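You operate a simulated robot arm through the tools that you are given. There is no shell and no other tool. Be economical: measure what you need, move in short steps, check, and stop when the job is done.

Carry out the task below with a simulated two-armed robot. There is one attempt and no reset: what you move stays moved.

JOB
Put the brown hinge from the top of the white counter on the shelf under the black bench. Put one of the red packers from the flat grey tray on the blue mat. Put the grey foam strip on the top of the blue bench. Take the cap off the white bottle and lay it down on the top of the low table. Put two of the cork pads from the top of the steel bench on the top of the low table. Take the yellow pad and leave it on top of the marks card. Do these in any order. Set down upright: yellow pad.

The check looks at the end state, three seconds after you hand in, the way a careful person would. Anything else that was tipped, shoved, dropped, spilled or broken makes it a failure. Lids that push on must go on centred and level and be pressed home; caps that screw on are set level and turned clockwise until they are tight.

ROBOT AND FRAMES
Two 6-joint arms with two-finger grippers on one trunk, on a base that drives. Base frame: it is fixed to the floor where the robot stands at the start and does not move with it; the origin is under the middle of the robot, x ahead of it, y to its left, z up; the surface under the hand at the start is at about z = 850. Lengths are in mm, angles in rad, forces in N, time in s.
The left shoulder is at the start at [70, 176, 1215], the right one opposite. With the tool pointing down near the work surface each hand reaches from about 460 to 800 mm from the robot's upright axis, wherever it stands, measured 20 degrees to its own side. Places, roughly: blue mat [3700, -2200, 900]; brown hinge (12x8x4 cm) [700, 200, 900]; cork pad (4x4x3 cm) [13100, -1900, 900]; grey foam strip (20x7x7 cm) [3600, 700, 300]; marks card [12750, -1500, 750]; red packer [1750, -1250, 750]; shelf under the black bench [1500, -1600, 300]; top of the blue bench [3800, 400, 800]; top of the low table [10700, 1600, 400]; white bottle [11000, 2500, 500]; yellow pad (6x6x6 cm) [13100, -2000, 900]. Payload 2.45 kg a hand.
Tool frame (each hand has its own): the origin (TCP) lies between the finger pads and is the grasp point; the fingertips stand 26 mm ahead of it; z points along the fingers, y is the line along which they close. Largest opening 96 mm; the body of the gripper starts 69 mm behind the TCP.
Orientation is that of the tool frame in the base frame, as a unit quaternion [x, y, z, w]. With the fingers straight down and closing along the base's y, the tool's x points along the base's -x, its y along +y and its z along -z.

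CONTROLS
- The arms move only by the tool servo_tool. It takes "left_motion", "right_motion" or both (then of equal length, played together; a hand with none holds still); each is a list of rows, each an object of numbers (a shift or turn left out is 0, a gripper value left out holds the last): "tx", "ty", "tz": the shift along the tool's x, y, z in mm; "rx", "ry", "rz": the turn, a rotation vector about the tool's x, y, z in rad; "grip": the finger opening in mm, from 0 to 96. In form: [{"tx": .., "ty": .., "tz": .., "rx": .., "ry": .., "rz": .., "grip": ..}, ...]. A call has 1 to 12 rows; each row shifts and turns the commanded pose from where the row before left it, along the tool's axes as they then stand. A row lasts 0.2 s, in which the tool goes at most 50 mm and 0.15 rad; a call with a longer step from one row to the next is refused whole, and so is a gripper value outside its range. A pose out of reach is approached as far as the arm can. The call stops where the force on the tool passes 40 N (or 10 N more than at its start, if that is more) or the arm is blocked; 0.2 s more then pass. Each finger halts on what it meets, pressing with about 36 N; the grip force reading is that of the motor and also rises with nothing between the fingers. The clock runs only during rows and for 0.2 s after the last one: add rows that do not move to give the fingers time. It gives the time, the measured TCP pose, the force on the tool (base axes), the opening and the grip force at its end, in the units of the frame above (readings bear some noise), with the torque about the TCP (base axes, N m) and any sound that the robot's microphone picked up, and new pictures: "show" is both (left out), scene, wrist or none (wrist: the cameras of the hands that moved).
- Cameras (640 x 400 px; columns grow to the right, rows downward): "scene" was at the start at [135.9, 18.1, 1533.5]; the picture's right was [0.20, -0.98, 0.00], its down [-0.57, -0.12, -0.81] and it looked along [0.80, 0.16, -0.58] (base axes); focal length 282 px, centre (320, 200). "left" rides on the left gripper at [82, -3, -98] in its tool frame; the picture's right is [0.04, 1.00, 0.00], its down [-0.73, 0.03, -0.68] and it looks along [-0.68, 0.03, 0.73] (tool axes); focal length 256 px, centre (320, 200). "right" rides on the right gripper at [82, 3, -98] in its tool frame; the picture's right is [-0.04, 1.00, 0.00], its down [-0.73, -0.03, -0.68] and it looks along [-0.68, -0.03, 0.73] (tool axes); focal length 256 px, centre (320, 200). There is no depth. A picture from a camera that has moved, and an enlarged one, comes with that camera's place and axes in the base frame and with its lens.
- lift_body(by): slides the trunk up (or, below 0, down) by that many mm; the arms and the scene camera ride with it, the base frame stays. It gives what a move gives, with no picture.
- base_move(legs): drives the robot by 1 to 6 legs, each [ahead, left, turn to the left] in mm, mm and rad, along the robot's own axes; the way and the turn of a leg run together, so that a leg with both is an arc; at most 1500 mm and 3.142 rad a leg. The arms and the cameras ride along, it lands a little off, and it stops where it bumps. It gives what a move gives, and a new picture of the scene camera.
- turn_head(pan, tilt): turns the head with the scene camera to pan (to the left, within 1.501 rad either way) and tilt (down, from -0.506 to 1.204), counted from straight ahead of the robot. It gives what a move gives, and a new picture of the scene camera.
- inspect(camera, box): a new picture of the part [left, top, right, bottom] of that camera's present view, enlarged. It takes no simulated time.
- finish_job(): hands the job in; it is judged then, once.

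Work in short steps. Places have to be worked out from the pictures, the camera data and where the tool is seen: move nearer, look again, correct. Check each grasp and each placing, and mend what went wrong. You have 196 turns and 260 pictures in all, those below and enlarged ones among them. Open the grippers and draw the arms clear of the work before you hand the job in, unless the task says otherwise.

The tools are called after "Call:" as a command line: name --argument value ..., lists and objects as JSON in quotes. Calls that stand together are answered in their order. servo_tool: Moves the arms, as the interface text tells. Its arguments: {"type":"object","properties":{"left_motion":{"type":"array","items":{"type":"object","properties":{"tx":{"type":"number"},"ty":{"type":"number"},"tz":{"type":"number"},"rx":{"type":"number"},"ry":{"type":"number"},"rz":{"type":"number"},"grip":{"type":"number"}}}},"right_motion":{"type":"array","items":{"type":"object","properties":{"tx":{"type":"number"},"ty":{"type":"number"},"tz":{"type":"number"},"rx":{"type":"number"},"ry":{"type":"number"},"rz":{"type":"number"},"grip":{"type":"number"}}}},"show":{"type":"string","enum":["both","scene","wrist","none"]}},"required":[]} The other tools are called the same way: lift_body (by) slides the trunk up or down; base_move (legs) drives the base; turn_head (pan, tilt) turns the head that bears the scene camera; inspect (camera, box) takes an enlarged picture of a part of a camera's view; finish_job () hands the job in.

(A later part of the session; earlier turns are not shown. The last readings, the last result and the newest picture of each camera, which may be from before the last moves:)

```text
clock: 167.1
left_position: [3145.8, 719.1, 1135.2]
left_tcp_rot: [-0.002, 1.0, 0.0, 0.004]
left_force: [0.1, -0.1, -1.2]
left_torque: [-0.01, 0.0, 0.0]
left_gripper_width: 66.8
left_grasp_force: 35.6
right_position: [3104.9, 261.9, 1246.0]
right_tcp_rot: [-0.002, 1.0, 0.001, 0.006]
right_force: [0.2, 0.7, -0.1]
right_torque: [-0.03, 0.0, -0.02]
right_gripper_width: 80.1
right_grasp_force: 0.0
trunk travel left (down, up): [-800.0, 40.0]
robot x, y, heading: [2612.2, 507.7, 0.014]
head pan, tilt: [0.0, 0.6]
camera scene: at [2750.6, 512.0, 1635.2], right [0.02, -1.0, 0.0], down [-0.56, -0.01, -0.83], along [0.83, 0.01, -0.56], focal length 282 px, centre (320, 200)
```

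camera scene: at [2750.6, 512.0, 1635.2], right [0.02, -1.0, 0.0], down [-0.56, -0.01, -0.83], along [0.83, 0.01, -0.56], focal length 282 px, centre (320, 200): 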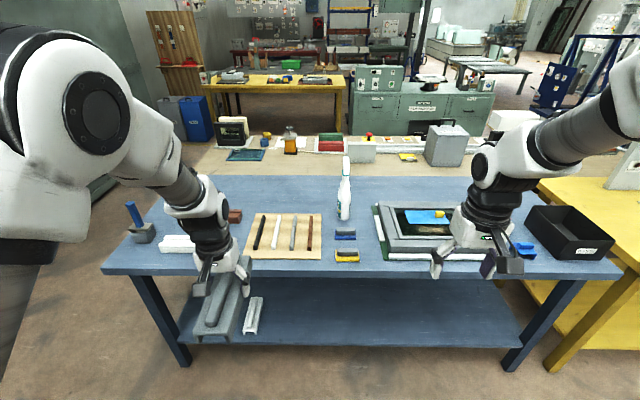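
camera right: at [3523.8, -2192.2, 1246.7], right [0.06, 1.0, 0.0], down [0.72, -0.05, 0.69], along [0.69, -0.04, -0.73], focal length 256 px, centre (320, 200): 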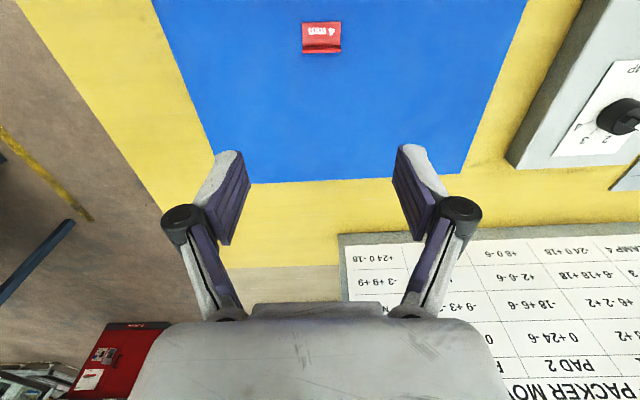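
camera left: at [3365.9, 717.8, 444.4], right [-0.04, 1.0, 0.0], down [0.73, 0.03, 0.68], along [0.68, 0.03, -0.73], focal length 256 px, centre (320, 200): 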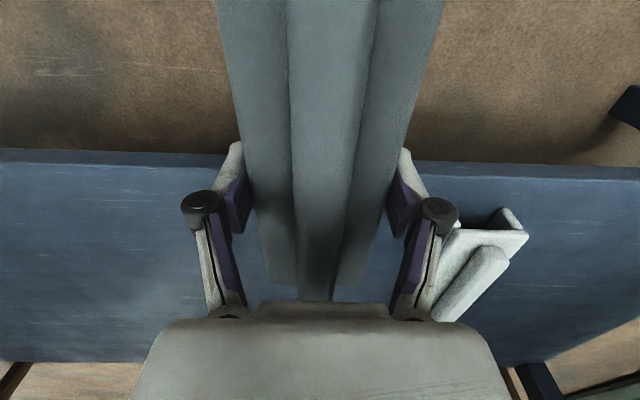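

Bench top is crowded; the free area is behind the white strip near the left end (≈[3770,1150]). Strafe left then drive up.

Call:
base_move --legs '[[0, 450, 0], [300, 0, 0]]'

Call:
turn_head --pan 0.0 --tilt 0.75

```text
clock: 171.5
left_position: [3439.7, 1168.9, 1137.8]
left_tcp_rot: [0.007, 1.0, 0.0, 0.003]
left_force: [-0.2, -0.8, 0.1]
left_torque: [0.01, -0.04, -0.01]
left_gripper_width: 66.7
left_grasp_force: 35.8
right_position: [3392.3, 709.8, 1248.3]
right_tcp_rot: [0.007, 1.0, 0.001, 0.007]
right_force: [-0.1, -0.4, -1.0]
right_torque: [0.0, -0.01, 0.03]
right_gripper_width: 80.1
right_grasp_force: 0.0
trunk travel left (down, up): [-800.0, 40.0]
robot x, y, heading: [2902.2, 966.2, 0.001]
head pan, tilt: [0.0, 0.6]
camera scene: at [3041.0, 967.1, 1635.4], right [0.0, -1.0, 0.0], down [-0.56, 0.0, -0.83], along [0.83, 0.0, -0.56], focal length 282 px, centre (320, 200)
```

scene: 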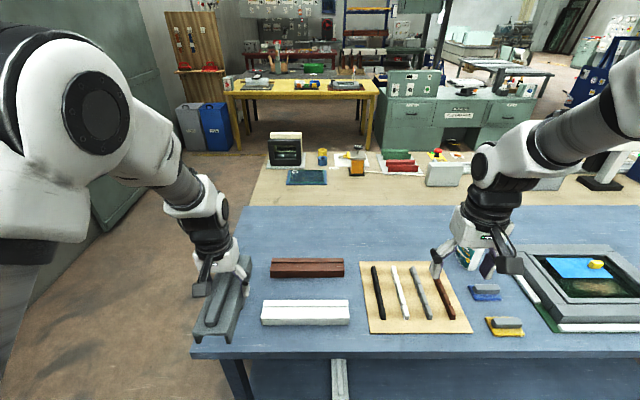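

```text
clock: 172.2
left_position: [3441.5, 1168.8, 1137.3]
left_tcp_rot: [0.007, 1.0, 0.0, 0.003]
left_force: [0.7, -0.1, -0.5]
left_torque: [-0.01, 0.01, -0.03]
left_gripper_width: 66.7
left_grasp_force: 35.8
right_position: [3393.5, 709.8, 1246.1]
right_tcp_rot: [0.007, 1.0, 0.002, 0.006]
right_force: [0.6, 0.1, -0.1]
right_torque: [0.02, 0.0, 0.02]
right_gripper_width: 79.9
right_grasp_force: 0.0
trunk travel left (down, up): [-800.0, 40.0]
robot x, y, heading: [2904.2, 964.4, -0.0]
head pan, tilt: [0.0, 0.75]
camera scene: at [3038.1, 967.0, 1622.3], right [0.0, -1.0, 0.0], down [-0.68, 0.0, -0.73], along [0.73, 0.0, -0.68], focal length 282 px, centre (320, 200)
```

scene: 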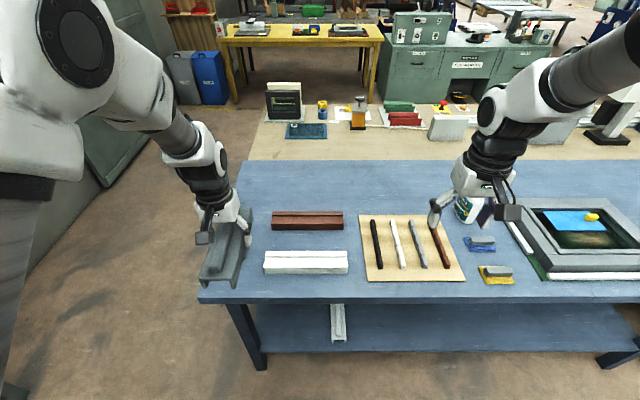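

Free zone is behind the rod block and left of the brown strip, ≈[3785,1205]. Creep forward, then look from the hand.

Call:
base_move --legs '[[120, 40, 0]]'

Call:
servo_tool --left_motion '[{"tx": -35}, {"tx": -35}, {"tx": -35}, {"tx": -35}, {"tx": -35}, {}]' --show "both"

```text
clock: 173.5
left_position: [3559.2, 1208.1, 1138.4]
left_tcp_rot: [0.007, 1.0, 0.0, 0.003]
left_force: [-0.8, 0.0, -0.7]
left_torque: [-0.02, -0.01, 0.01]
left_gripper_width: 66.7
left_grasp_force: 36.2
right_position: [3509.4, 750.2, 1248.2]
right_tcp_rot: [0.006, 1.0, 0.001, 0.007]
right_force: [0.3, -0.4, 0.1]
right_torque: [0.02, -0.01, -0.01]
right_gripper_width: 79.9
right_grasp_force: 0.1
trunk travel left (down, up): [-800.0, 40.0]
robot x, y, heading: [3024.0, 1008.8, -0.002]
head pan, tilt: [0.0, 0.75]
camera scene: at [3153.9, 1006.4, 1622.5], right [0.0, -1.0, 0.0], down [-0.68, 0.0, -0.73], along [0.73, 0.0, -0.68], focal length 282 px, centre (320, 200)
```

scene: 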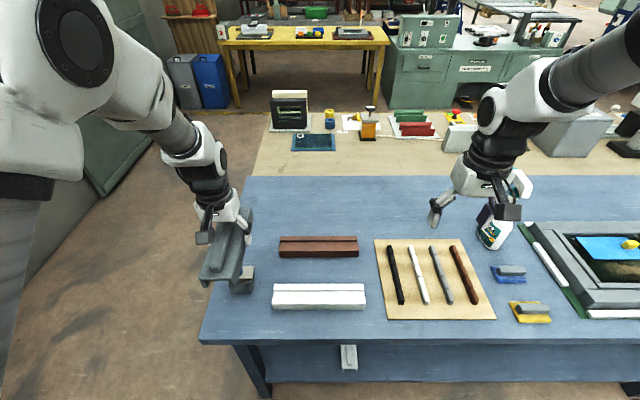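

```text
clock: 174.9
left_position: [3733.2, 1207.2, 1137.1]
left_tcp_rot: [0.005, 1.0, 0.0, 0.002]
left_force: [-0.6, 0.4, 0.3]
left_torque: [0.01, -0.02, -0.02]
left_gripper_width: 66.6
left_grasp_force: 35.8
right_position: [3512.4, 751.0, 1247.6]
right_tcp_rot: [0.006, 1.0, 0.0, 0.006]
right_force: [0.1, 0.0, 0.1]
right_torque: [0.0, -0.03, 0.05]
right_gripper_width: 80.4
right_grasp_force: 0.1
trunk travel left (down, up): [-800.0, 40.0]
robot x, y, heading: [3025.2, 1006.1, 0.002]
head pan, tilt: [0.0, 0.75]
camera scene: at [3155.7, 1007.2, 1622.3], right [0.0, -1.0, 0.0], down [-0.68, 0.0, -0.73], along [0.73, 0.0, -0.68], focal length 282 px, centre (320, 200)
camera left: at [3652.9, 1205.9, 1236.3], right [-0.03, 1.0, 0.0], down [0.73, 0.02, 0.68], along [0.68, 0.02, -0.73], focal length 256 px, centre (320, 200)
```

scene: 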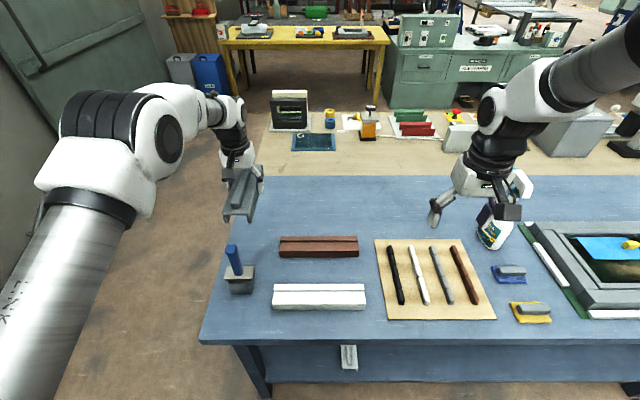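
left: 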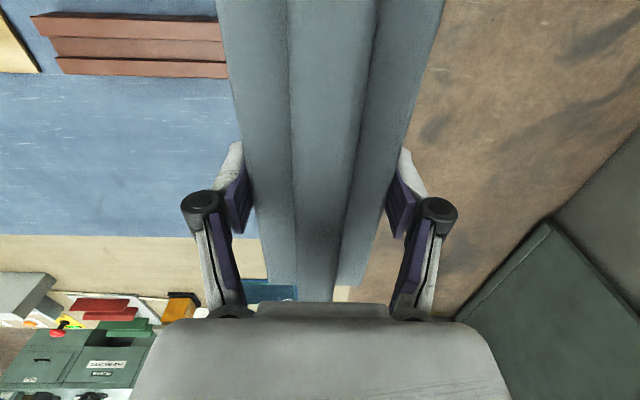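

Bench left edge is y≈1322, brown strip ends at y≈1142, rod block ends x≈3640. Aim at [3785,1222]; move and lower to ~915.

Call:
servo_tool --left_motion '[{"tx": -26, "ty": 8}, {"tx": -26, "ty": 7}, {"tz": 45}, {"tz": 45}, {"tz": 45}, {"tz": 45}, {"tz": 40}, {}]' --show "both"

```text
clock: 176.7
left_position: [3761.0, 1225.8, 932.1]
left_tcp_rot: [0.006, 1.0, 0.0, 0.003]
left_force: [0.4, -0.6, -0.1]
left_torque: [0.01, -0.02, 0.0]
left_gripper_width: 66.6
left_grasp_force: 36.0
left hand out of reach, approached as far as the arm can: row 2, 5, 6, 7
right_position: [3512.5, 750.8, 1246.9]
right_tcp_rot: [0.006, 1.0, 0.001, 0.006]
right_force: [-0.1, -0.2, -0.1]
right_torque: [0.0, 0.02, 0.03]
right_gripper_width: 79.8
right_grasp_force: 0.0
trunk travel left (down, up): [-800.0, 40.0]
robot x, y, heading: [3024.1, 1006.8, -0.0]
head pan, tilt: [0.0, 0.75]
camera scene: at [3156.3, 1007.2, 1622.3], right [0.0, -1.0, 0.0], down [-0.68, 0.0, -0.73], along [0.73, 0.0, -0.68], focal length 282 px, centre (320, 200)
camera left: at [3679.5, 1223.8, 1031.0], right [-0.03, 1.0, 0.0], down [0.73, 0.02, 0.68], along [0.68, 0.02, -0.73], focal length 256 px, centre (320, 200)
```

scene: 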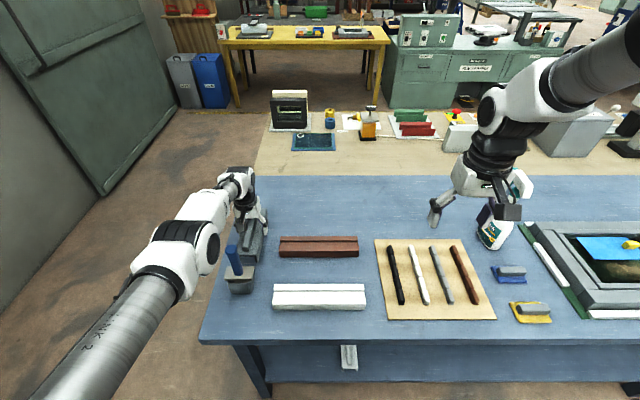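
left: 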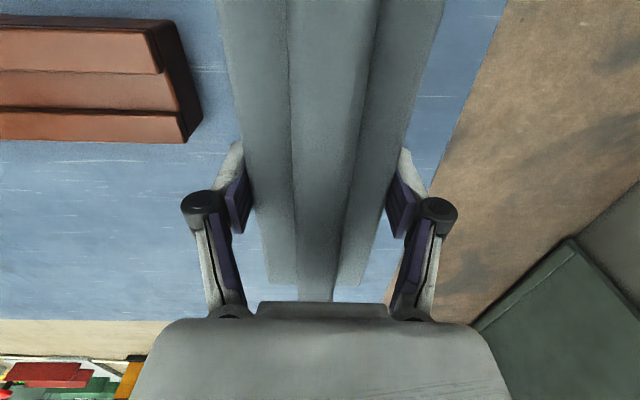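

Reach-limited at x=3761 with the trunk high. Raise the hand, lower the trunk 100 mm, then extend to x≈3790.

Call:
servo_tool --left_motion '[{"tz": -40}, {"tz": -40}]' --show "none"

Call:
lift_body --by -100

Call:
servo_tool --left_motion '[{"tx": -15, "tz": 5}, {"tx": -15, "tz": 5}, {}]' --show "both"

```text
clock: 177.3
left_position: [3755.9, 1224.8, 1015.6]
left_tcp_rot: [0.006, 1.0, 0.0, 0.004]
left_force: [-0.3, 0.4, -0.2]
left_torque: [0.0, -0.03, -0.01]
left_gripper_width: 66.5
left_grasp_force: 35.9
right_position: [3512.0, 750.9, 1248.1]
right_tcp_rot: [0.006, 1.0, 0.0, 0.007]
right_force: [0.7, -0.8, -0.5]
right_torque: [0.03, -0.01, 0.01]
right_gripper_width: 80.0
right_grasp_force: 0.1
trunk travel left (down, up): [-800.0, 40.0]
robot x, y, heading: [3022.8, 1008.5, 0.002]
head pan, tilt: [0.0, 0.75]
```

```text
clock: 178.6
left_position: [3758.2, 1224.7, 915.1]
left_tcp_rot: [0.006, 1.0, 0.0, 0.004]
left_force: [-0.6, 0.2, -1.7]
left_torque: [0.01, 0.01, -0.02]
left_gripper_width: 66.8
left_grasp_force: 36.4
right_position: [3512.7, 751.0, 1148.4]
right_tcp_rot: [0.007, 1.0, 0.001, 0.007]
right_force: [0.2, -1.2, 0.1]
right_torque: [-0.01, -0.03, -0.01]
right_gripper_width: 79.9
right_grasp_force: 0.1
trunk travel left (down, up): [-700.0, 140.0]
robot x, y, heading: [3022.3, 1008.0, -0.003]
head pan, tilt: [0.0, 0.75]
```

```text
clock: 179.4
left_position: [3775.2, 1226.5, 906.2]
left_tcp_rot: [0.006, 1.0, -0.001, 0.003]
left_force: [-0.6, 0.1, -0.2]
left_torque: [-0.06, -0.04, 0.03]
left_gripper_width: 66.8
left_grasp_force: 36.0
left hand out of reach, approached as far as the arm can: row 2
right_position: [3512.3, 750.0, 1147.6]
right_tcp_rot: [0.006, 1.0, 0.0, 0.006]
right_force: [0.4, -0.1, 0.0]
right_torque: [-0.02, -0.02, -0.02]
right_gripper_width: 79.9
right_grasp_force: 0.1
trunk travel left (down, up): [-700.0, 140.0]
robot x, y, heading: [3022.4, 1004.5, -0.002]
head pan, tilt: [0.0, 0.75]
camera scene: at [3155.5, 1006.8, 1522.4], right [0.0, -1.0, 0.0], down [-0.68, 0.0, -0.73], along [0.73, 0.0, -0.68], focal length 282 px, centre (320, 200)
camera left: at [3694.2, 1224.5, 1003.9], right [-0.03, 1.0, 0.0], down [0.73, 0.02, 0.68], along [0.68, 0.02, -0.73], focal length 256 px, centre (320, 200)
```

scene: 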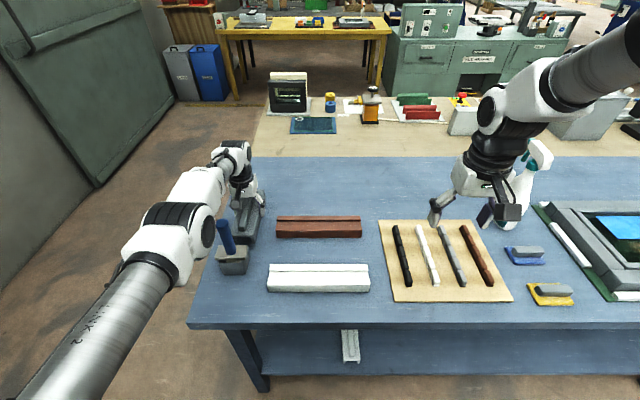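
left: 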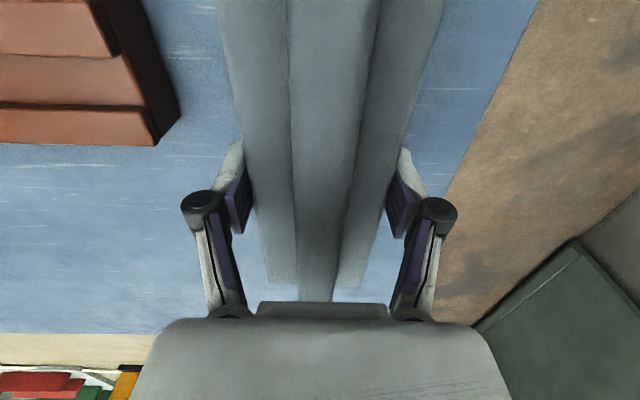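

Check clearance between strip's near end and the rod block.

Call:
inspect --camera "scene" --box '[190, 190, 318, 270]'

```text
5.00 times, centred on (254, 230) of scene
camera zoom: at [3155.5, 1006.8, 1522.4], right [0.0, -1.0, 0.0], down [-0.68, 0.0, -0.73], along [0.73, 0.0, -0.68], focal length 1408 px, centre (650, 50)
```

zoom: 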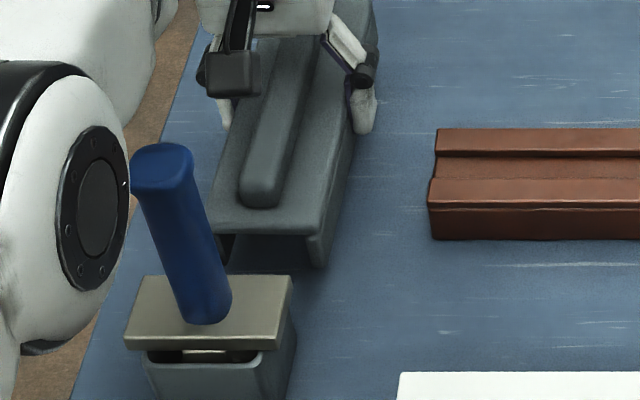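

Clear by ~40 mm. Descend to contact.

Call:
servo_tool --left_motion '[{"tz": 6}, {"tz": 4}, {"tz": 4}, {"tz": 4}, {"tz": 4}, {"tz": 4}, {"tz": 4}]' --show "none"

```text
clock: 181.0
left_position: [3771.0, 1225.8, 884.2]
left_tcp_rot: [0.007, 1.0, 0.0, 0.008]
left_force: [7.8, 0.3, 20.6]
left_torque: [0.03, -0.31, 0.0]
left_gripper_width: 66.8
left_grasp_force: 36.6
left hand out of reach, approached as far as the arm can: row 3
right_position: [3510.5, 749.7, 1148.0]
right_tcp_rot: [0.006, 1.0, 0.001, 0.007]
right_force: [-0.8, 0.4, 0.8]
right_torque: [-0.02, 0.0, 0.01]
right_gripper_width: 79.9
right_grasp_force: 0.0
trunk travel left (down, up): [-700.0, 140.0]
robot x, y, heading: [3023.8, 1003.8, 0.001]
head pan, tilt: [0.0, 0.75]
```

Resting on the bench (20 N). Release and rise.

Call:
servo_tool --left_motion '[{"tz": -1, "grip": 84}, {}, {}, {"tz": -20}, {"tz": -40}, {"tz": -40}, {"tz": -40}, {"tz": -40}, {"tz": -40}, {"tz": -40}]' --show "both"

```text
clock: 183.2
left_position: [3771.5, 1224.4, 1137.2]
left_tcp_rot: [0.005, 1.0, 0.0, 0.003]
left_force: [0.0, -0.2, 0.6]
left_torque: [-0.01, 0.02, 0.03]
left_gripper_width: 84.1
left_grasp_force: 0.0
right_position: [3513.5, 751.4, 1145.9]
right_tcp_rot: [0.006, 1.0, 0.0, 0.006]
right_force: [0.5, -0.1, 0.5]
right_torque: [0.03, 0.03, -0.04]
right_gripper_width: 80.0
right_grasp_force: 0.1
trunk travel left (down, up): [-700.0, 140.0]
robot x, y, heading: [3026.8, 1005.3, -0.002]
head pan, tilt: [0.0, 0.75]
camera scene: at [3156.3, 1007.1, 1522.2], right [0.0, -1.0, 0.0], down [-0.68, 0.0, -0.73], along [0.73, 0.0, -0.68], focal length 282 px, centre (320, 200)
camera left: at [3690.4, 1224.1, 1235.8], right [-0.03, 1.0, 0.0], down [0.73, 0.02, 0.68], along [0.68, 0.02, -0.73], focal length 256 px, centre (320, 200)
```

scene: 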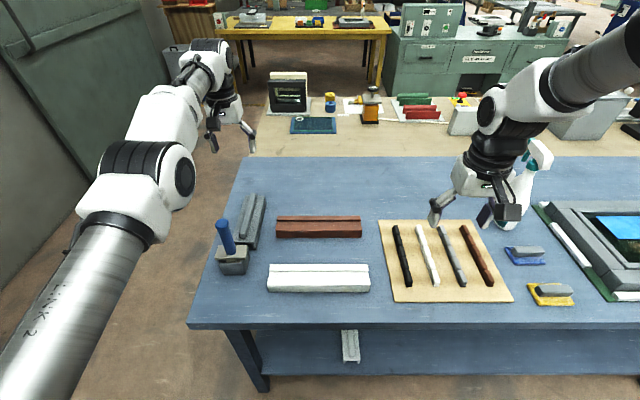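
left: 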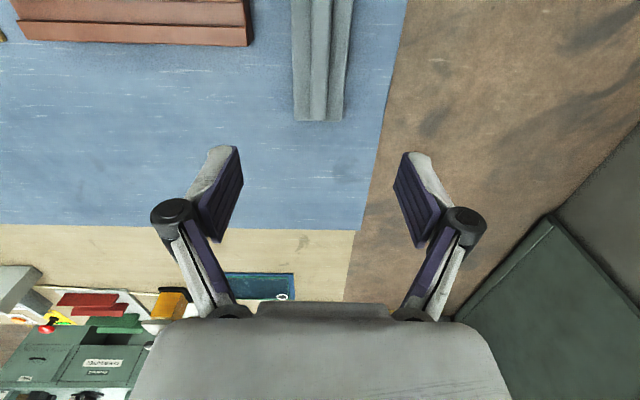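

Foam strip is on the blue bench. Retract, back off, turn right and drive back to the aisle.

Call:
servo_tool --left_motion '[{"tx": 40}, {"tx": 40}, {"tx": 40}, {"tx": 40}, {"tx": 40}, {"tx": 40}]' --show "none"

Call:
base_move --legs '[[-370, 0, 0], [0, 0, -1.57], [1400, 0, 0], [1400, 0, 0], [1300, 0, 0], [0, 0, 1.57]]'

Call:
turn_head --pan 0.0 --tilt 0.2

```text
clock: 184.6
left_position: [3770.4, 1226.0, 1139.4]
left_tcp_rot: [0.007, 1.0, 0.0, 0.002]
left_force: [0.1, -0.4, -0.6]
left_torque: [-0.02, 0.01, 0.02]
left_gripper_width: 83.9
left_grasp_force: 0.0
left hand out of reach, approached as far as the arm can: row 1, 2, 3, 4, 5, 6
right_position: [3512.9, 751.8, 1147.1]
right_tcp_rot: [0.005, 1.0, 0.001, 0.005]
right_force: [0.1, 0.8, -0.6]
right_torque: [0.02, -0.02, -0.01]
right_gripper_width: 79.9
right_grasp_force: 0.0
trunk travel left (down, up): [-700.0, 140.0]
robot x, y, heading: [3020.7, 1005.7, -0.002]
head pan, tilt: [0.0, 0.75]
```

```text
clock: 213.8
left_position: [3354.6, -2807.0, 1138.1]
left_tcp_rot: [-0.031, 1.0, -0.001, 0.003]
left_force: [-0.5, -0.7, 0.3]
left_torque: [-0.01, 0.01, -0.01]
left_gripper_width: 84.1
left_grasp_force: 0.0
right_position: [3132.5, -3299.1, 1148.3]
right_tcp_rot: [-0.031, 0.999, 0.002, 0.007]
right_force: [0.0, -0.1, -0.6]
right_torque: [0.0, 0.0, -0.02]
right_gripper_width: 79.8
right_grasp_force: 0.1
trunk travel left (down, up): [-700.0, 140.0]
robot x, y, heading: [2625.0, -3085.3, 0.075]
head pan, tilt: [0.0, 0.75]
camera scene: at [2758.1, -3069.3, 1522.3], right [0.07, -1.0, 0.0], down [-0.68, -0.05, -0.73], along [0.73, 0.05, -0.68], focal length 282 px, centre (320, 200)
```

scene: 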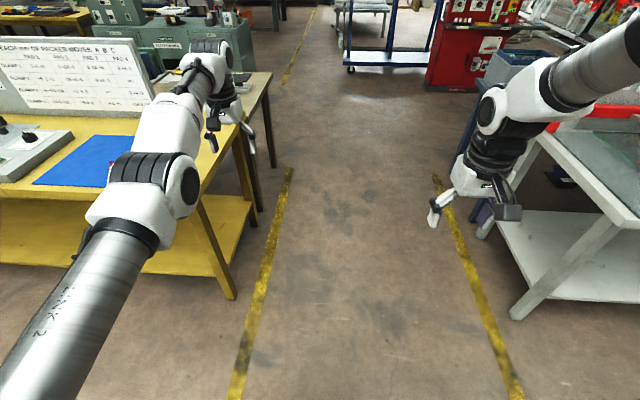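

```text
clock: 214.8
left_position: [3354.9, -2807.4, 1137.7]
left_tcp_rot: [-0.031, 1.0, 0.0, 0.003]
left_force: [0.6, -0.2, 0.0]
left_torque: [-0.01, 0.02, 0.02]
left_gripper_width: 83.8
left_grasp_force: 0.1
right_position: [3132.6, -3299.2, 1146.9]
right_tcp_rot: [-0.03, 1.0, 0.0, 0.006]
right_force: [-0.7, -0.7, 0.2]
right_torque: [0.0, -0.01, 0.0]
right_gripper_width: 80.1
right_grasp_force: 0.0
trunk travel left (down, up): [-700.0, 140.0]
robot x, y, heading: [2624.5, -3079.1, 0.074]
head pan, tilt: [0.0, 0.201]
camera scene: at [2768.4, -3068.5, 1571.8], right [0.07, -1.0, 0.0], down [-0.2, -0.01, -0.98], along [0.98, 0.07, -0.2], focal length 282 px, centre (320, 200)
```

scene: 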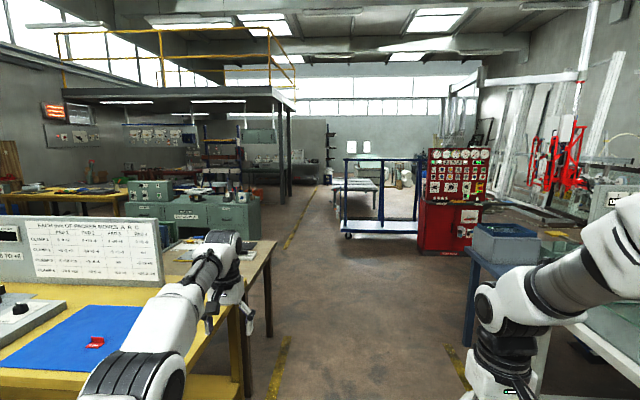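

Left hand did not retract; try again now with a view of the result.

Call:
servo_tool --left_motion '[{"tx": 30, "tz": 20}, {"tx": 40}, {"tx": 40}, {"tx": 40}]' --show "none"

```text
clock: 215.8
left_position: [3354.6, -2807.8, 1134.3]
left_tcp_rot: [-0.03, 1.0, 0.0, 0.002]
left_force: [-0.7, 0.3, 0.3]
left_torque: [0.02, -0.01, -0.02]
left_gripper_width: 84.0
left_grasp_force: 0.1
left hand out of reach, approached as far as the arm can: row 1, 2, 3, 4
right_position: [3132.7, -3298.8, 1147.5]
right_tcp_rot: [-0.03, 1.0, 0.001, 0.006]
right_force: [-0.2, 0.5, 0.1]
right_torque: [-0.02, 0.01, -0.01]
right_gripper_width: 80.3
right_grasp_force: 0.1
trunk travel left (down, up): [-700.0, 140.0]
robot x, y, heading: [2625.6, -3073.9, 0.073]
head pan, tilt: [0.0, 0.201]
```

It seems stuck near the stretched pose; try moving down and inward.

Call:
servo_tool --left_motion '[{"tz": 40}, {"tz": 40}, {"tz": 40}, {"tx": 20}, {"tx": 30}, {"tx": 30}]' --show "none"

```text
clock: 217.2
left_position: [3367.3, -2804.2, 1015.1]
left_tcp_rot: [-0.03, 1.0, 0.0, 0.002]
left_force: [0.3, -0.2, 0.2]
left_torque: [-0.02, -0.02, 0.01]
left_gripper_width: 84.0
left_grasp_force: 0.0
left hand out of reach, approached as far as the arm can: row 1, 2, 4, 5, 6
right_position: [3133.4, -3298.2, 1147.7]
right_tcp_rot: [-0.031, 1.0, 0.001, 0.006]
right_force: [1.2, 0.5, -0.5]
right_torque: [-0.01, -0.02, -0.03]
right_gripper_width: 79.7
right_grasp_force: 0.1
trunk travel left (down, up): [-700.0, 140.0]
robot x, y, heading: [2625.9, -3082.5, 0.073]
head pan, tilt: [0.0, 0.201]
```

Vertical moves work but radial doesn't (stretched elbow). Tilt the tool so the wrist comes closer, while retracting.

Call:
servo_tool --left_motion '[{"ry": -0.12}, {"ry": -0.12}, {"tx": 20}, {"tx": 40}, {"tx": 40}, {"tx": 40}]' --show "none"

```text
clock: 218.6
left_position: [3416.5, -2806.5, 990.0]
left_tcp_rot: [-0.03, 0.992, 0.005, 0.121]
left_force: [0.7, 0.2, 0.8]
left_torque: [-0.04, -0.02, 0.0]
left_gripper_width: 84.2
left_grasp_force: 0.0
left hand out of reach, approached as far as the arm can: row 1, 2, 3, 4, 5, 6
right_position: [3132.2, -3299.0, 1146.9]
right_tcp_rot: [-0.031, 1.0, 0.001, 0.006]
right_force: [0.0, -0.2, -0.6]
right_torque: [0.0, 0.0, 0.03]
right_gripper_width: 80.1
right_grasp_force: 0.1
trunk travel left (down, up): [-700.0, 140.0]
robot x, y, heading: [2625.5, -3079.1, 0.074]
head pan, tilt: [0.0, 0.201]
```

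Try a diagonal inward move (lateral + radial).

Call:
servo_tool --left_motion '[{"ry": 0.12}, {"ry": 0.12}, {"tx": 35, "ty": -35}, {"tx": 35, "ty": -35}, {"tx": 35, "ty": -35}, {"tx": 35, "ty": -35}, {"tx": 30, "tz": -30}, {"tx": 30, "tz": -30}]' --show "scene"

```text
clock: 220.5
left_position: [3155.5, -2940.2, 987.9]
left_tcp_rot: [-0.048, 0.995, -0.021, -0.082]
left_force: [0.1, 0.9, 0.7]
left_torque: [0.0, 0.02, -0.04]
left_gripper_width: 84.1
left_grasp_force: 0.1
left hand out of reach, approached as far as the arm can: row 1, 2, 8
right_position: [3132.9, -3299.3, 1146.7]
right_tcp_rot: [-0.03, 1.0, 0.001, 0.006]
right_force: [-1.0, -0.1, 1.0]
right_torque: [0.04, 0.03, -0.01]
right_gripper_width: 80.3
right_grasp_force: 0.0
trunk travel left (down, up): [-700.0, 140.0]
robot x, y, heading: [2621.7, -3079.5, 0.076]
head pan, tilt: [0.0, 0.201]
stopped in row 8 (left hand): the arm was blocked; the commanded pose is now the measured one
camera scene: at [2768.4, -3069.9, 1571.9], right [0.07, -1.0, 0.0], down [-0.2, -0.01, -0.98], along [0.98, 0.07, -0.2], focal length 282 px, centre (320, 200)
```

scene: 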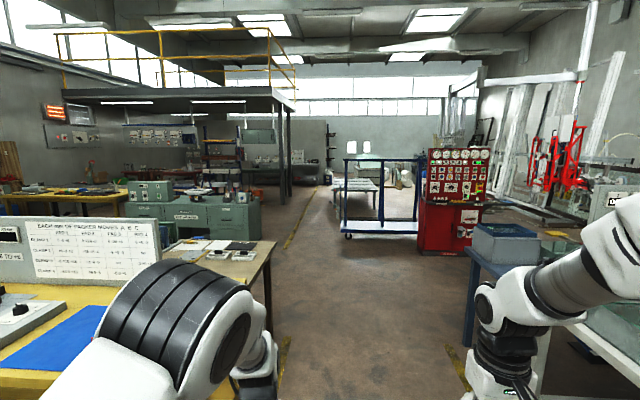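

Unstuck. Level the tool and raise it with more lateral offset.

Call:
servo_tool --left_motion '[{"ty": 30, "ry": -0.08}, {"ty": 30, "ry": -0.08}, {"ty": 20, "tz": -20}, {"tz": -40}, {"tz": -40}, {"tz": -40}]' --show "none"

```text
clock: 221.9
left_position: [3146.2, -2855.6, 1124.8]
left_tcp_rot: [-0.048, 0.999, -0.015, -0.002]
left_force: [0.4, -0.2, -0.4]
left_torque: [0.01, -0.01, 0.02]
left_gripper_width: 84.3
left_grasp_force: 0.1
right_position: [3131.4, -3298.4, 1148.5]
right_tcp_rot: [-0.03, 1.0, 0.001, 0.007]
right_force: [0.2, 0.1, 0.0]
right_torque: [0.01, -0.02, 0.0]
right_gripper_width: 80.0
right_grasp_force: 0.1
trunk travel left (down, up): [-700.0, 140.0]
robot x, y, heading: [2627.5, -3079.7, 0.074]
head pan, tilt: [0.0, 0.201]
```

The aisle leads on; a blue cart stands ahead at x≈7400, y<-3150, so I'll keep left of it. Drive on.

Call:
base_move --legs '[[0, 0, -0.075], [1400, 0, 0], [1400, 0, 0], [1200, 450, 0]]'

```text
clock: 241.6
left_position: [7039.3, -2325.1, 1126.7]
left_tcp_rot: [-0.038, 0.999, -0.016, 0.0]
left_force: [-0.7, -0.3, 0.3]
left_torque: [0.04, 0.02, 0.02]
left_gripper_width: 83.9
left_grasp_force: 0.0
right_position: [7016.4, -2768.1, 1148.0]
right_tcp_rot: [-0.023, 1.0, 0.001, 0.007]
right_force: [-0.3, 0.1, 0.4]
right_torque: [0.0, 0.01, -0.01]
right_gripper_width: 80.1
right_grasp_force: 0.0
trunk travel left (down, up): [-700.0, 140.0]
robot x, y, heading: [6515.3, -2539.4, 0.055]
head pan, tilt: [0.0, 0.201]
camera scene: at [6656.8, -2531.6, 1572.0], right [0.06, -1.0, 0.0], down [-0.2, -0.01, -0.98], along [0.98, 0.05, -0.2], focal length 282 px, centre (320, 200)
```

scene: 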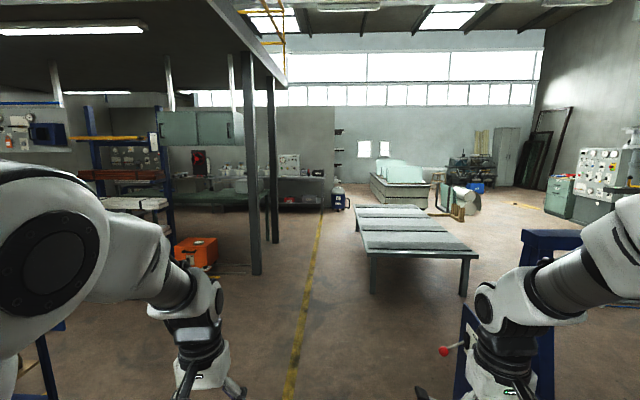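

The cart is close on the right (y≈-2900, x≈7480). Shift left onto the yellow line (y≈-2240) and continue.

Call:
base_move --legs '[[0, 320, -0.055], [1400, 0, 0], [1400, 0, 0]]'

```text
clock: 257.0
left_position: [9855.9, -2027.4, 1125.5]
left_tcp_rot: [-0.026, 1.0, -0.016, -0.001]
left_force: [-0.8, -0.2, 0.7]
left_torque: [-0.02, 0.02, 0.02]
left_gripper_width: 83.9
left_grasp_force: 0.1
right_position: [9821.4, -2469.1, 1147.0]
right_tcp_rot: [-0.008, 1.0, 0.0, 0.007]
right_force: [-0.7, -0.6, 0.1]
right_torque: [0.01, 0.02, 0.01]
right_gripper_width: 79.8
right_grasp_force: 0.0
trunk travel left (down, up): [-700.0, 140.0]
robot x, y, heading: [9325.4, -2226.8, 0.036]
head pan, tilt: [0.0, 0.201]
camera scene: at [9467.6, -2222.9, 1572.0], right [0.03, -1.0, 0.0], down [-0.2, -0.01, -0.98], along [0.98, 0.03, -0.2], focal length 282 px, centre (320, 200)
```

scene: 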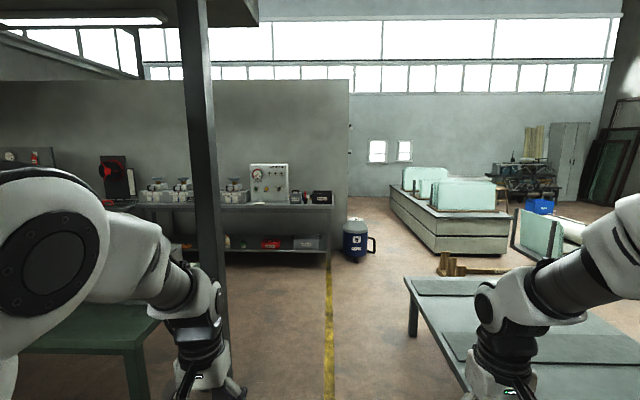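

Steel bench with items is ahead by the wall. Shift slightly right to pass the post, then drive closer.

Call:
base_move --legs '[[0, -100, -0.036], [1400, 0, 0], [900, 0, 0]]'

Call:
turn_head --pan 0.2 --tilt 0.5

```text
clock: 268.8
left_position: [12104.0, -2070.3, 1125.0]
left_tcp_rot: [-0.034, 0.999, -0.016, -0.002]
left_force: [-0.2, -0.5, 0.8]
left_torque: [0.02, 0.0, 0.02]
left_gripper_width: 84.0
left_grasp_force: 0.0
right_position: [12077.1, -2511.2, 1147.8]
right_tcp_rot: [-0.018, 1.0, 0.0, 0.007]
right_force: [0.3, 0.6, 0.0]
right_torque: [-0.05, 0.01, 0.0]
right_gripper_width: 80.1
right_grasp_force: 0.0
trunk travel left (down, up): [-700.0, 140.0]
robot x, y, heading: [11577.9, -2281.0, 0.045]
head pan, tilt: [0.0, 0.201]
camera scene: at [11719.3, -2271.6, 1572.0], right [0.05, -1.0, 0.0], down [-0.2, -0.01, -0.98], along [0.98, 0.04, -0.2], focal length 282 px, centre (320, 200)
```

scene: 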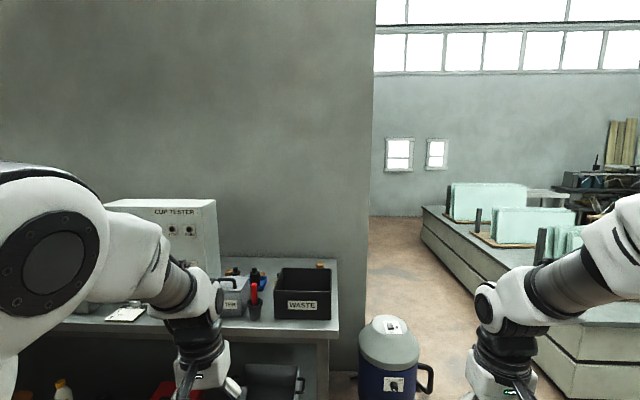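

```text
clock: 269.6
left_position: [12104.2, -2067.9, 1124.6]
left_tcp_rot: [-0.035, 0.999, -0.016, -0.001]
left_force: [-0.5, -0.4, 0.3]
left_torque: [0.01, 0.04, 0.01]
left_gripper_width: 83.8
left_grasp_force: 0.1
right_position: [12078.1, -2512.3, 1148.6]
right_tcp_rot: [-0.017, 1.0, 0.001, 0.006]
right_force: [0.0, 0.4, 0.8]
right_torque: [0.0, 0.01, 0.01]
right_gripper_width: 79.7
right_grasp_force: 0.1
trunk travel left (down, up): [-700.0, 140.0]
robot x, y, heading: [11576.1, -2279.6, 0.043]
head pan, tilt: [0.201, 0.499]
camera scene: at [11715.3, -2253.7, 1544.3], right [0.24, -0.97, 0.0], down [-0.46, -0.12, -0.88], along [0.85, 0.21, -0.48], focal length 282 px, centre (320, 200)
```

scene: 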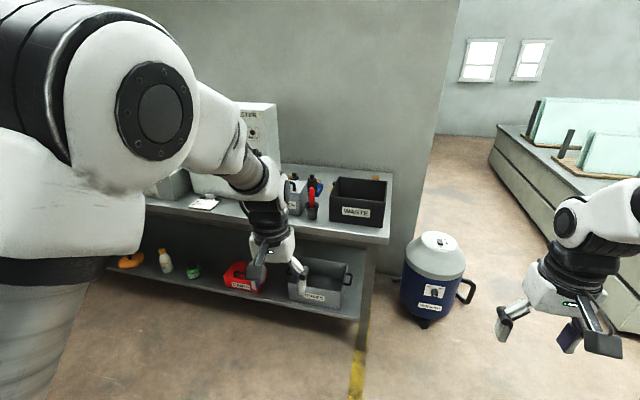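

Move left and a bit forward to look onto the bench top.

Call:
base_move --legs '[[250, 380, -0.043]]'

Call:
turn_head --pan 0.0 --tilt 0.5

```text
clock: 272.3
left_position: [12344.1, -1700.9, 1125.6]
left_tcp_rot: [-0.019, 1.0, -0.015, -0.001]
left_force: [-0.6, 0.7, -1.2]
left_torque: [0.02, 0.01, 0.06]
left_gripper_width: 84.0
left_grasp_force: 0.0
right_position: [12303.1, -2142.3, 1146.1]
right_tcp_rot: [-0.001, 1.0, 0.001, 0.007]
right_force: [1.0, -0.9, 0.1]
right_torque: [-0.04, 0.02, -0.04]
right_gripper_width: 79.9
right_grasp_force: 0.1
trunk travel left (down, up): [-700.0, 140.0]
robot x, y, heading: [11808.9, -1893.4, 0.015]
head pan, tilt: [0.201, 0.499]
camera scene: at [11948.6, -1874.0, 1544.3], right [0.21, -0.98, 0.0], down [-0.47, -0.1, -0.88], along [0.86, 0.19, -0.48], focal length 282 px, centre (320, 200)
```

scene: 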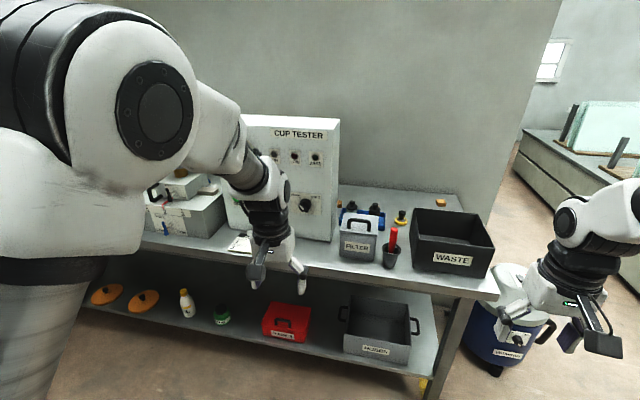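

```text
clock: 273.1
left_position: [12345.3, -1700.1, 1125.0]
left_tcp_rot: [-0.019, 1.0, -0.017, -0.003]
left_force: [1.0, 0.0, 0.0]
left_torque: [0.01, -0.01, -0.02]
left_gripper_width: 83.7
left_grasp_force: 0.0
right_position: [12304.3, -2141.4, 1146.8]
right_tcp_rot: [-0.002, 1.0, 0.002, 0.006]
right_force: [0.5, -0.1, -0.7]
right_torque: [-0.07, -0.01, -0.01]
right_gripper_width: 80.3
right_grasp_force: 0.1
trunk travel left (down, up): [-700.0, 140.0]
robot x, y, heading: [11808.1, -1898.1, 0.01]
head pan, tilt: [0.0, 0.499]
camera scene: at [11951.6, -1890.7, 1544.2], right [0.02, -1.0, 0.0], down [-0.48, -0.01, -0.88], along [0.88, 0.01, -0.48], focal length 282 px, centre (320, 200)
```

scene: 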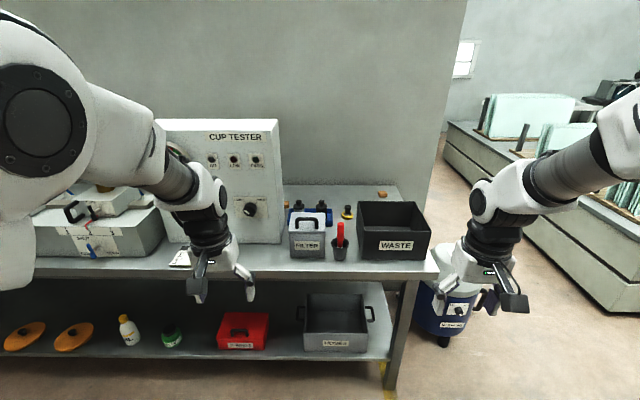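

Zoom onto the bench top items.

Call:
inspect --camera "scene" --box '[270, 175, 430, 275]'

Call:
inspect --camera "scene" --box '[30, 160, 270, 310]'

```text
4.00 times, centred on (350, 225) of scene
camera zoom: at [11951.6, -1890.7, 1544.2], right [0.02, -1.0, 0.0], down [-0.48, -0.01, -0.88], along [0.88, 0.01, -0.48], focal length 1126 px, centre (200, 100)
```

zoom: 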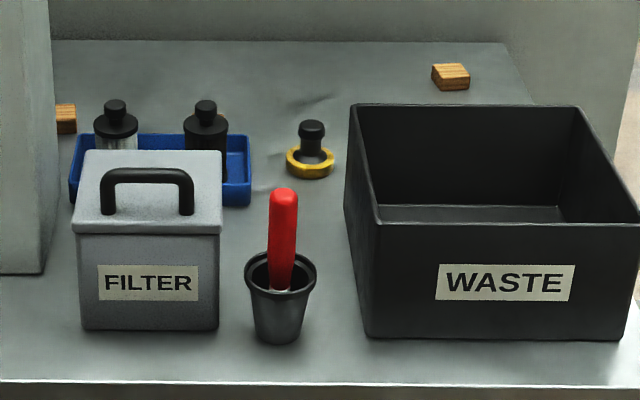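

```text
2.67 times, centred on (150, 235) of scene
camera zoom: at [11951.6, -1890.7, 1544.2], right [0.02, -1.0, 0.0], down [-0.48, -0.01, -0.88], along [0.88, 0.01, -0.48], focal length 751 px, centre (773, 107)
```

zoom: 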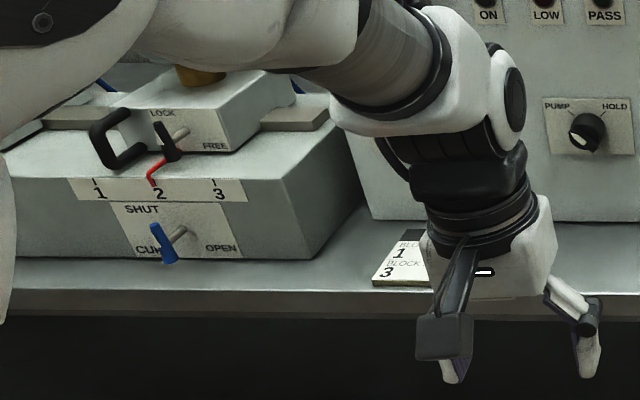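

The yellow pad (yellow ring with black stem) is at ≈[13116,-2011]; cork blocks at ≈[13358,-2225] and ≈[13236,-1699]. Raise the trunk and drive nearer for a better look.

Call:
lift_body --by 140

Call:
base_move --legs '[[440, 0, -0.01]]'

Call:
turn_head --pan -0.1 --tilt 0.7

```text
clock: 274.7
left_position: [12343.7, -1700.8, 1266.1]
left_tcp_rot: [-0.019, 1.0, -0.016, -0.002]
left_force: [-0.1, 0.7, -0.5]
left_torque: [0.0, 0.0, -0.01]
left_gripper_width: 84.1
left_grasp_force: 0.1
right_position: [12304.1, -2143.4, 1288.1]
right_tcp_rot: [-0.002, 1.0, 0.002, 0.005]
right_force: [-0.1, -0.4, -0.1]
right_torque: [0.01, 0.01, 0.03]
right_gripper_width: 79.8
right_grasp_force: 0.0
trunk travel left (down, up): [-840.0, 0.0]
robot x, y, heading: [11808.8, -1888.8, 0.009]
head pan, tilt: [0.0, 0.499]
```

```text
clock: 277.4
left_position: [12790.7, -1693.5, 1266.1]
left_tcp_rot: [-0.018, 1.0, -0.016, 0.0]
left_force: [-0.9, 0.1, 0.2]
left_torque: [-0.03, -0.01, 0.0]
left_gripper_width: 84.0
left_grasp_force: 0.0
right_position: [12749.9, -2136.1, 1288.9]
right_tcp_rot: [-0.001, 1.0, 0.001, 0.008]
right_force: [-0.7, 0.3, 0.1]
right_torque: [-0.01, 0.0, 0.0]
right_gripper_width: 79.8
right_grasp_force: 0.1
trunk travel left (down, up): [-840.0, 0.0]
robot x, y, heading: [12256.9, -1886.1, 0.012]
head pan, tilt: [0.0, 0.499]
camera scene: at [12397.2, -1884.4, 1684.5], right [0.02, -1.0, 0.0], down [-0.48, -0.01, -0.88], along [0.88, 0.01, -0.48], focal length 282 px, centre (320, 200)
```

scene: 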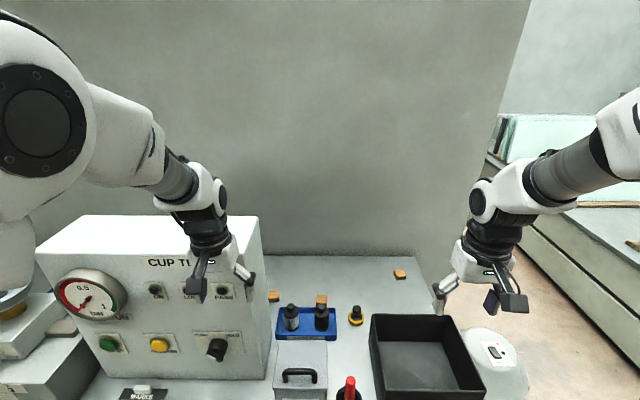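

```text
clock: 278.2
left_position: [12794.4, -1693.3, 1264.7]
left_tcp_rot: [-0.019, 1.0, -0.015, -0.001]
left_force: [1.0, 0.4, -0.6]
left_torque: [0.01, 0.02, 0.01]
left_gripper_width: 83.8
left_grasp_force: 0.1
right_position: [12751.7, -2134.7, 1286.2]
right_tcp_rot: [-0.001, 1.0, 0.001, 0.006]
right_force: [0.1, 0.8, 0.2]
right_torque: [-0.02, 0.01, -0.01]
right_gripper_width: 80.2
right_grasp_force: 0.1
trunk travel left (down, up): [-840.0, 0.0]
robot x, y, heading: [12259.7, -1886.6, 0.018]
head pan, tilt: [-0.099, 0.7]
camera scene: at [12393.3, -1892.9, 1666.6], right [-0.08, -1.0, 0.0], down [-0.64, 0.05, -0.77], along [0.76, -0.06, -0.64], focal length 282 px, centre (320, 200)
```

scene: 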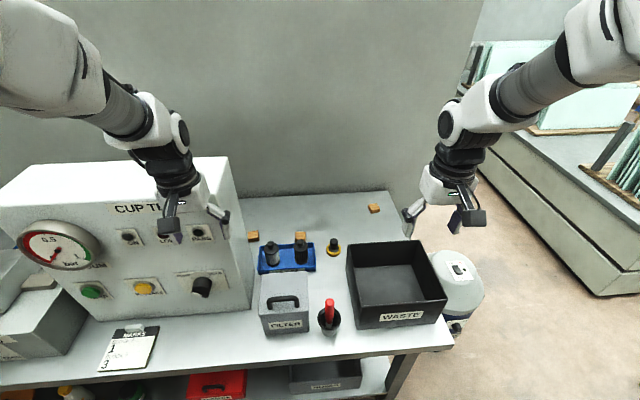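

Three cork pads are visible: ≈[13130,-1875] (C), ≈[13144,-1695] (B, behind the tester), ≈[13268,-2194] (A). Zoom in for details.

Call:
inspect --camera "scene" --box '[225, 190, 385, 290]'

Call:
inspect --camera "scene" --box '[70, 300, 230, 400]'

```text
4.00 times, centred on (305, 240) of scene
camera zoom: at [12393.3, -1892.9, 1666.6], right [-0.08, -1.0, 0.0], down [-0.64, 0.05, -0.77], along [0.76, -0.06, -0.64], focal length 1126 px, centre (380, 40)
```

zoom: 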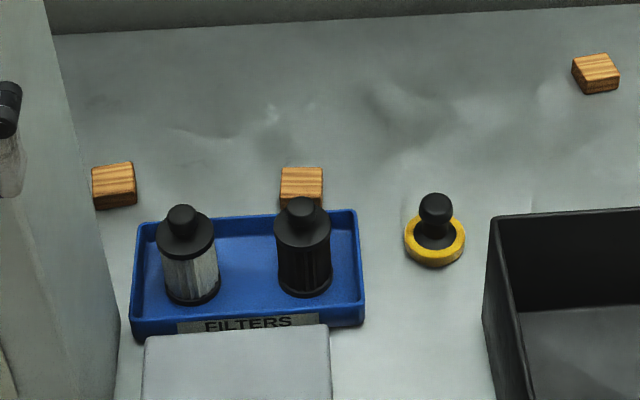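

```text
4.00 times, centred on (150, 350) of scene
camera zoom: at [12393.3, -1892.9, 1666.6], right [-0.08, -1.0, 0.0], down [-0.64, 0.05, -0.77], along [0.76, -0.06, -0.64], focal length 1126 px, centre (1000, -400)
```

zoom: 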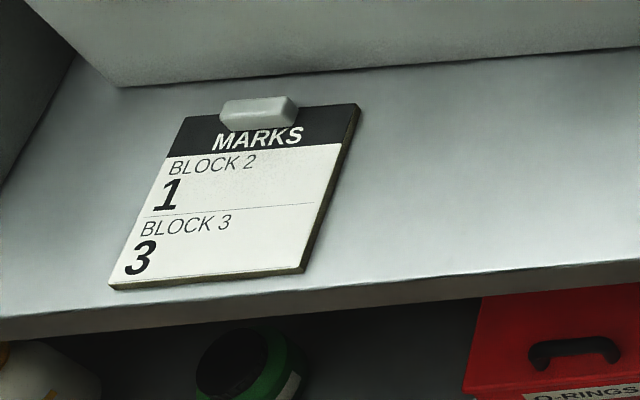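

Plan: yellow pad first, with the left hand, from robot y≈-2176 where both arms clear the tester. Shift right and slightly forward.

Call:
base_move --legs '[[0, -290, -0.018], [45, 0, 0]]'

Call:
servo_tool --left_motion '[{"grip": 60, "tx": -35, "ty": 0}, {"tx": -35}, {"tx": -35}, {"tx": -35}, {"tz": 35}, {"tz": 35}, {"tz": 35}]' --show "wrist"

```text
clock: 280.7
left_position: [12833.4, -2001.8, 1269.6]
left_tcp_rot: [-0.009, 1.0, -0.017, 0.003]
left_force: [-1.4, 0.1, 1.3]
left_torque: [-0.01, -0.09, -0.06]
left_gripper_width: 84.5
left_grasp_force: 0.1
right_position: [12782.8, -2441.0, 1292.7]
right_tcp_rot: [0.008, 1.0, 0.0, 0.01]
right_force: [-1.6, 0.4, 0.8]
right_torque: [-0.01, -0.13, 0.0]
right_gripper_width: 80.0
right_grasp_force: 0.0
trunk travel left (down, up): [-840.0, 0.0]
robot x, y, heading: [12309.3, -2184.7, -0.001]
head pan, tilt: [-0.099, 0.7]
camera scene: at [12427.0, -2190.9, 1667.8], right [-0.1, -0.99, 0.0], down [-0.63, 0.07, -0.77], along [0.77, -0.08, -0.64], focal length 282 px, centre (320, 200)
```

scene: 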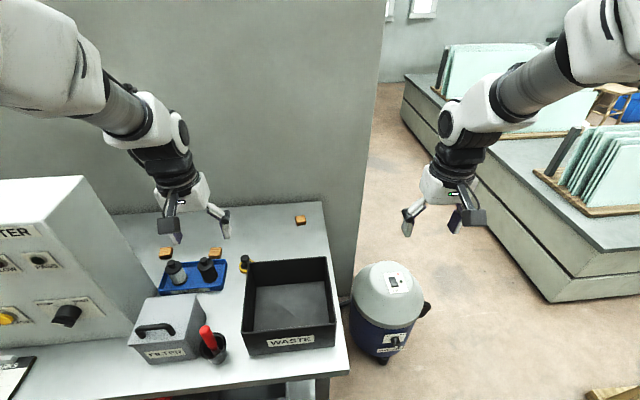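

```text
clock: 282.3
left_position: [12987.6, -2002.2, 1156.6]
left_tcp_rot: [-0.009, 1.0, -0.016, -0.002]
left_force: [0.2, 0.6, 0.0]
left_torque: [-0.02, 0.02, 0.0]
left_gripper_width: 59.9
left_grasp_force: 0.1
right_position: [12796.8, -2441.8, 1285.5]
right_tcp_rot: [0.008, 1.0, 0.0, 0.005]
right_force: [0.4, 0.9, -0.5]
right_torque: [0.0, 0.03, -0.03]
right_gripper_width: 79.9
right_grasp_force: 0.0
trunk travel left (down, up): [-840.0, 0.0]
robot x, y, heading: [12309.9, -2182.7, -0.006]
head pan, tilt: [-0.099, 0.7]
camera left: at [12906.5, -2003.2, 1255.5], right [-0.06, 1.0, -0.03], down [0.74, 0.06, 0.67], along [0.67, 0.02, -0.74], focal length 256 px, centre (320, 200)
```

left: 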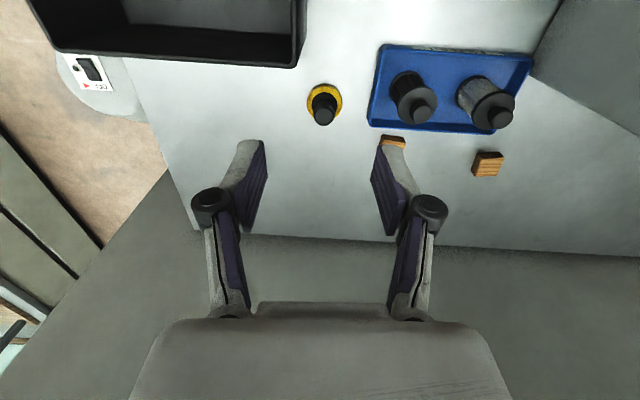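

Pad at ≈[13058,-1996], knob top z≈914. Lower the trunk 140 mm for reach and move over it.

Call:
lift_body --by -140

Call:
servo_tool --left_motion '[{"tx": -35, "ty": 3}, {"tx": -35, "ty": 3}, {}]' --show "wrist"

```text
clock: 284.0
left_position: [12984.8, -2004.1, 1018.0]
left_tcp_rot: [-0.009, 1.0, -0.015, -0.002]
left_force: [-0.4, 0.1, 0.3]
left_torque: [-0.03, 0.0, 0.03]
left_gripper_width: 60.1
left_grasp_force: 0.1
right_position: [12794.1, -2440.9, 1148.4]
right_tcp_rot: [0.008, 1.0, 0.001, 0.007]
right_force: [0.1, -0.4, -0.3]
right_torque: [-0.01, -0.01, -0.02]
right_gripper_width: 79.8
right_grasp_force: 0.0
trunk travel left (down, up): [-700.0, 140.0]
robot x, y, heading: [12309.2, -2187.0, -0.005]
head pan, tilt: [-0.099, 0.7]
```

```text
clock: 284.8
left_position: [13051.1, -1996.4, 1018.2]
left_tcp_rot: [-0.009, 1.0, -0.016, -0.001]
left_force: [0.2, 0.2, 0.0]
left_torque: [-0.01, -0.02, 0.0]
left_gripper_width: 59.7
left_grasp_force: 0.0
right_position: [12792.4, -2441.8, 1148.3]
right_tcp_rot: [0.008, 1.0, 0.0, 0.008]
right_force: [0.6, 0.2, 0.4]
right_torque: [-0.02, -0.03, -0.04]
right_gripper_width: 79.8
right_grasp_force: 0.1
trunk travel left (down, up): [-700.0, 140.0]
robot x, y, heading: [12304.6, -2184.9, -0.005]
head pan, tilt: [-0.099, 0.7]
camera left: at [12970.5, -1998.4, 1117.1], right [-0.06, 1.0, -0.03], down [0.73, 0.06, 0.68], along [0.68, 0.02, -0.74], focal length 256 px, centre (320, 200)
```

left: 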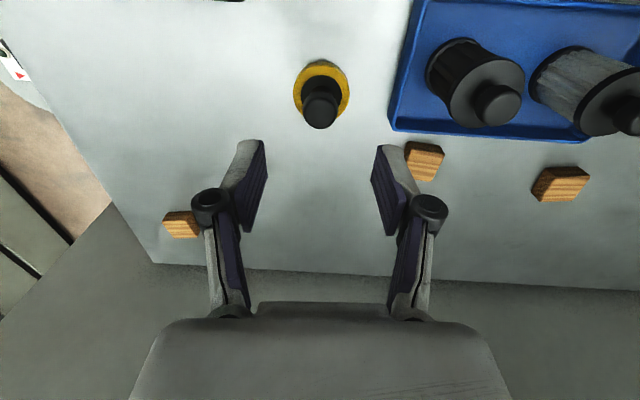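

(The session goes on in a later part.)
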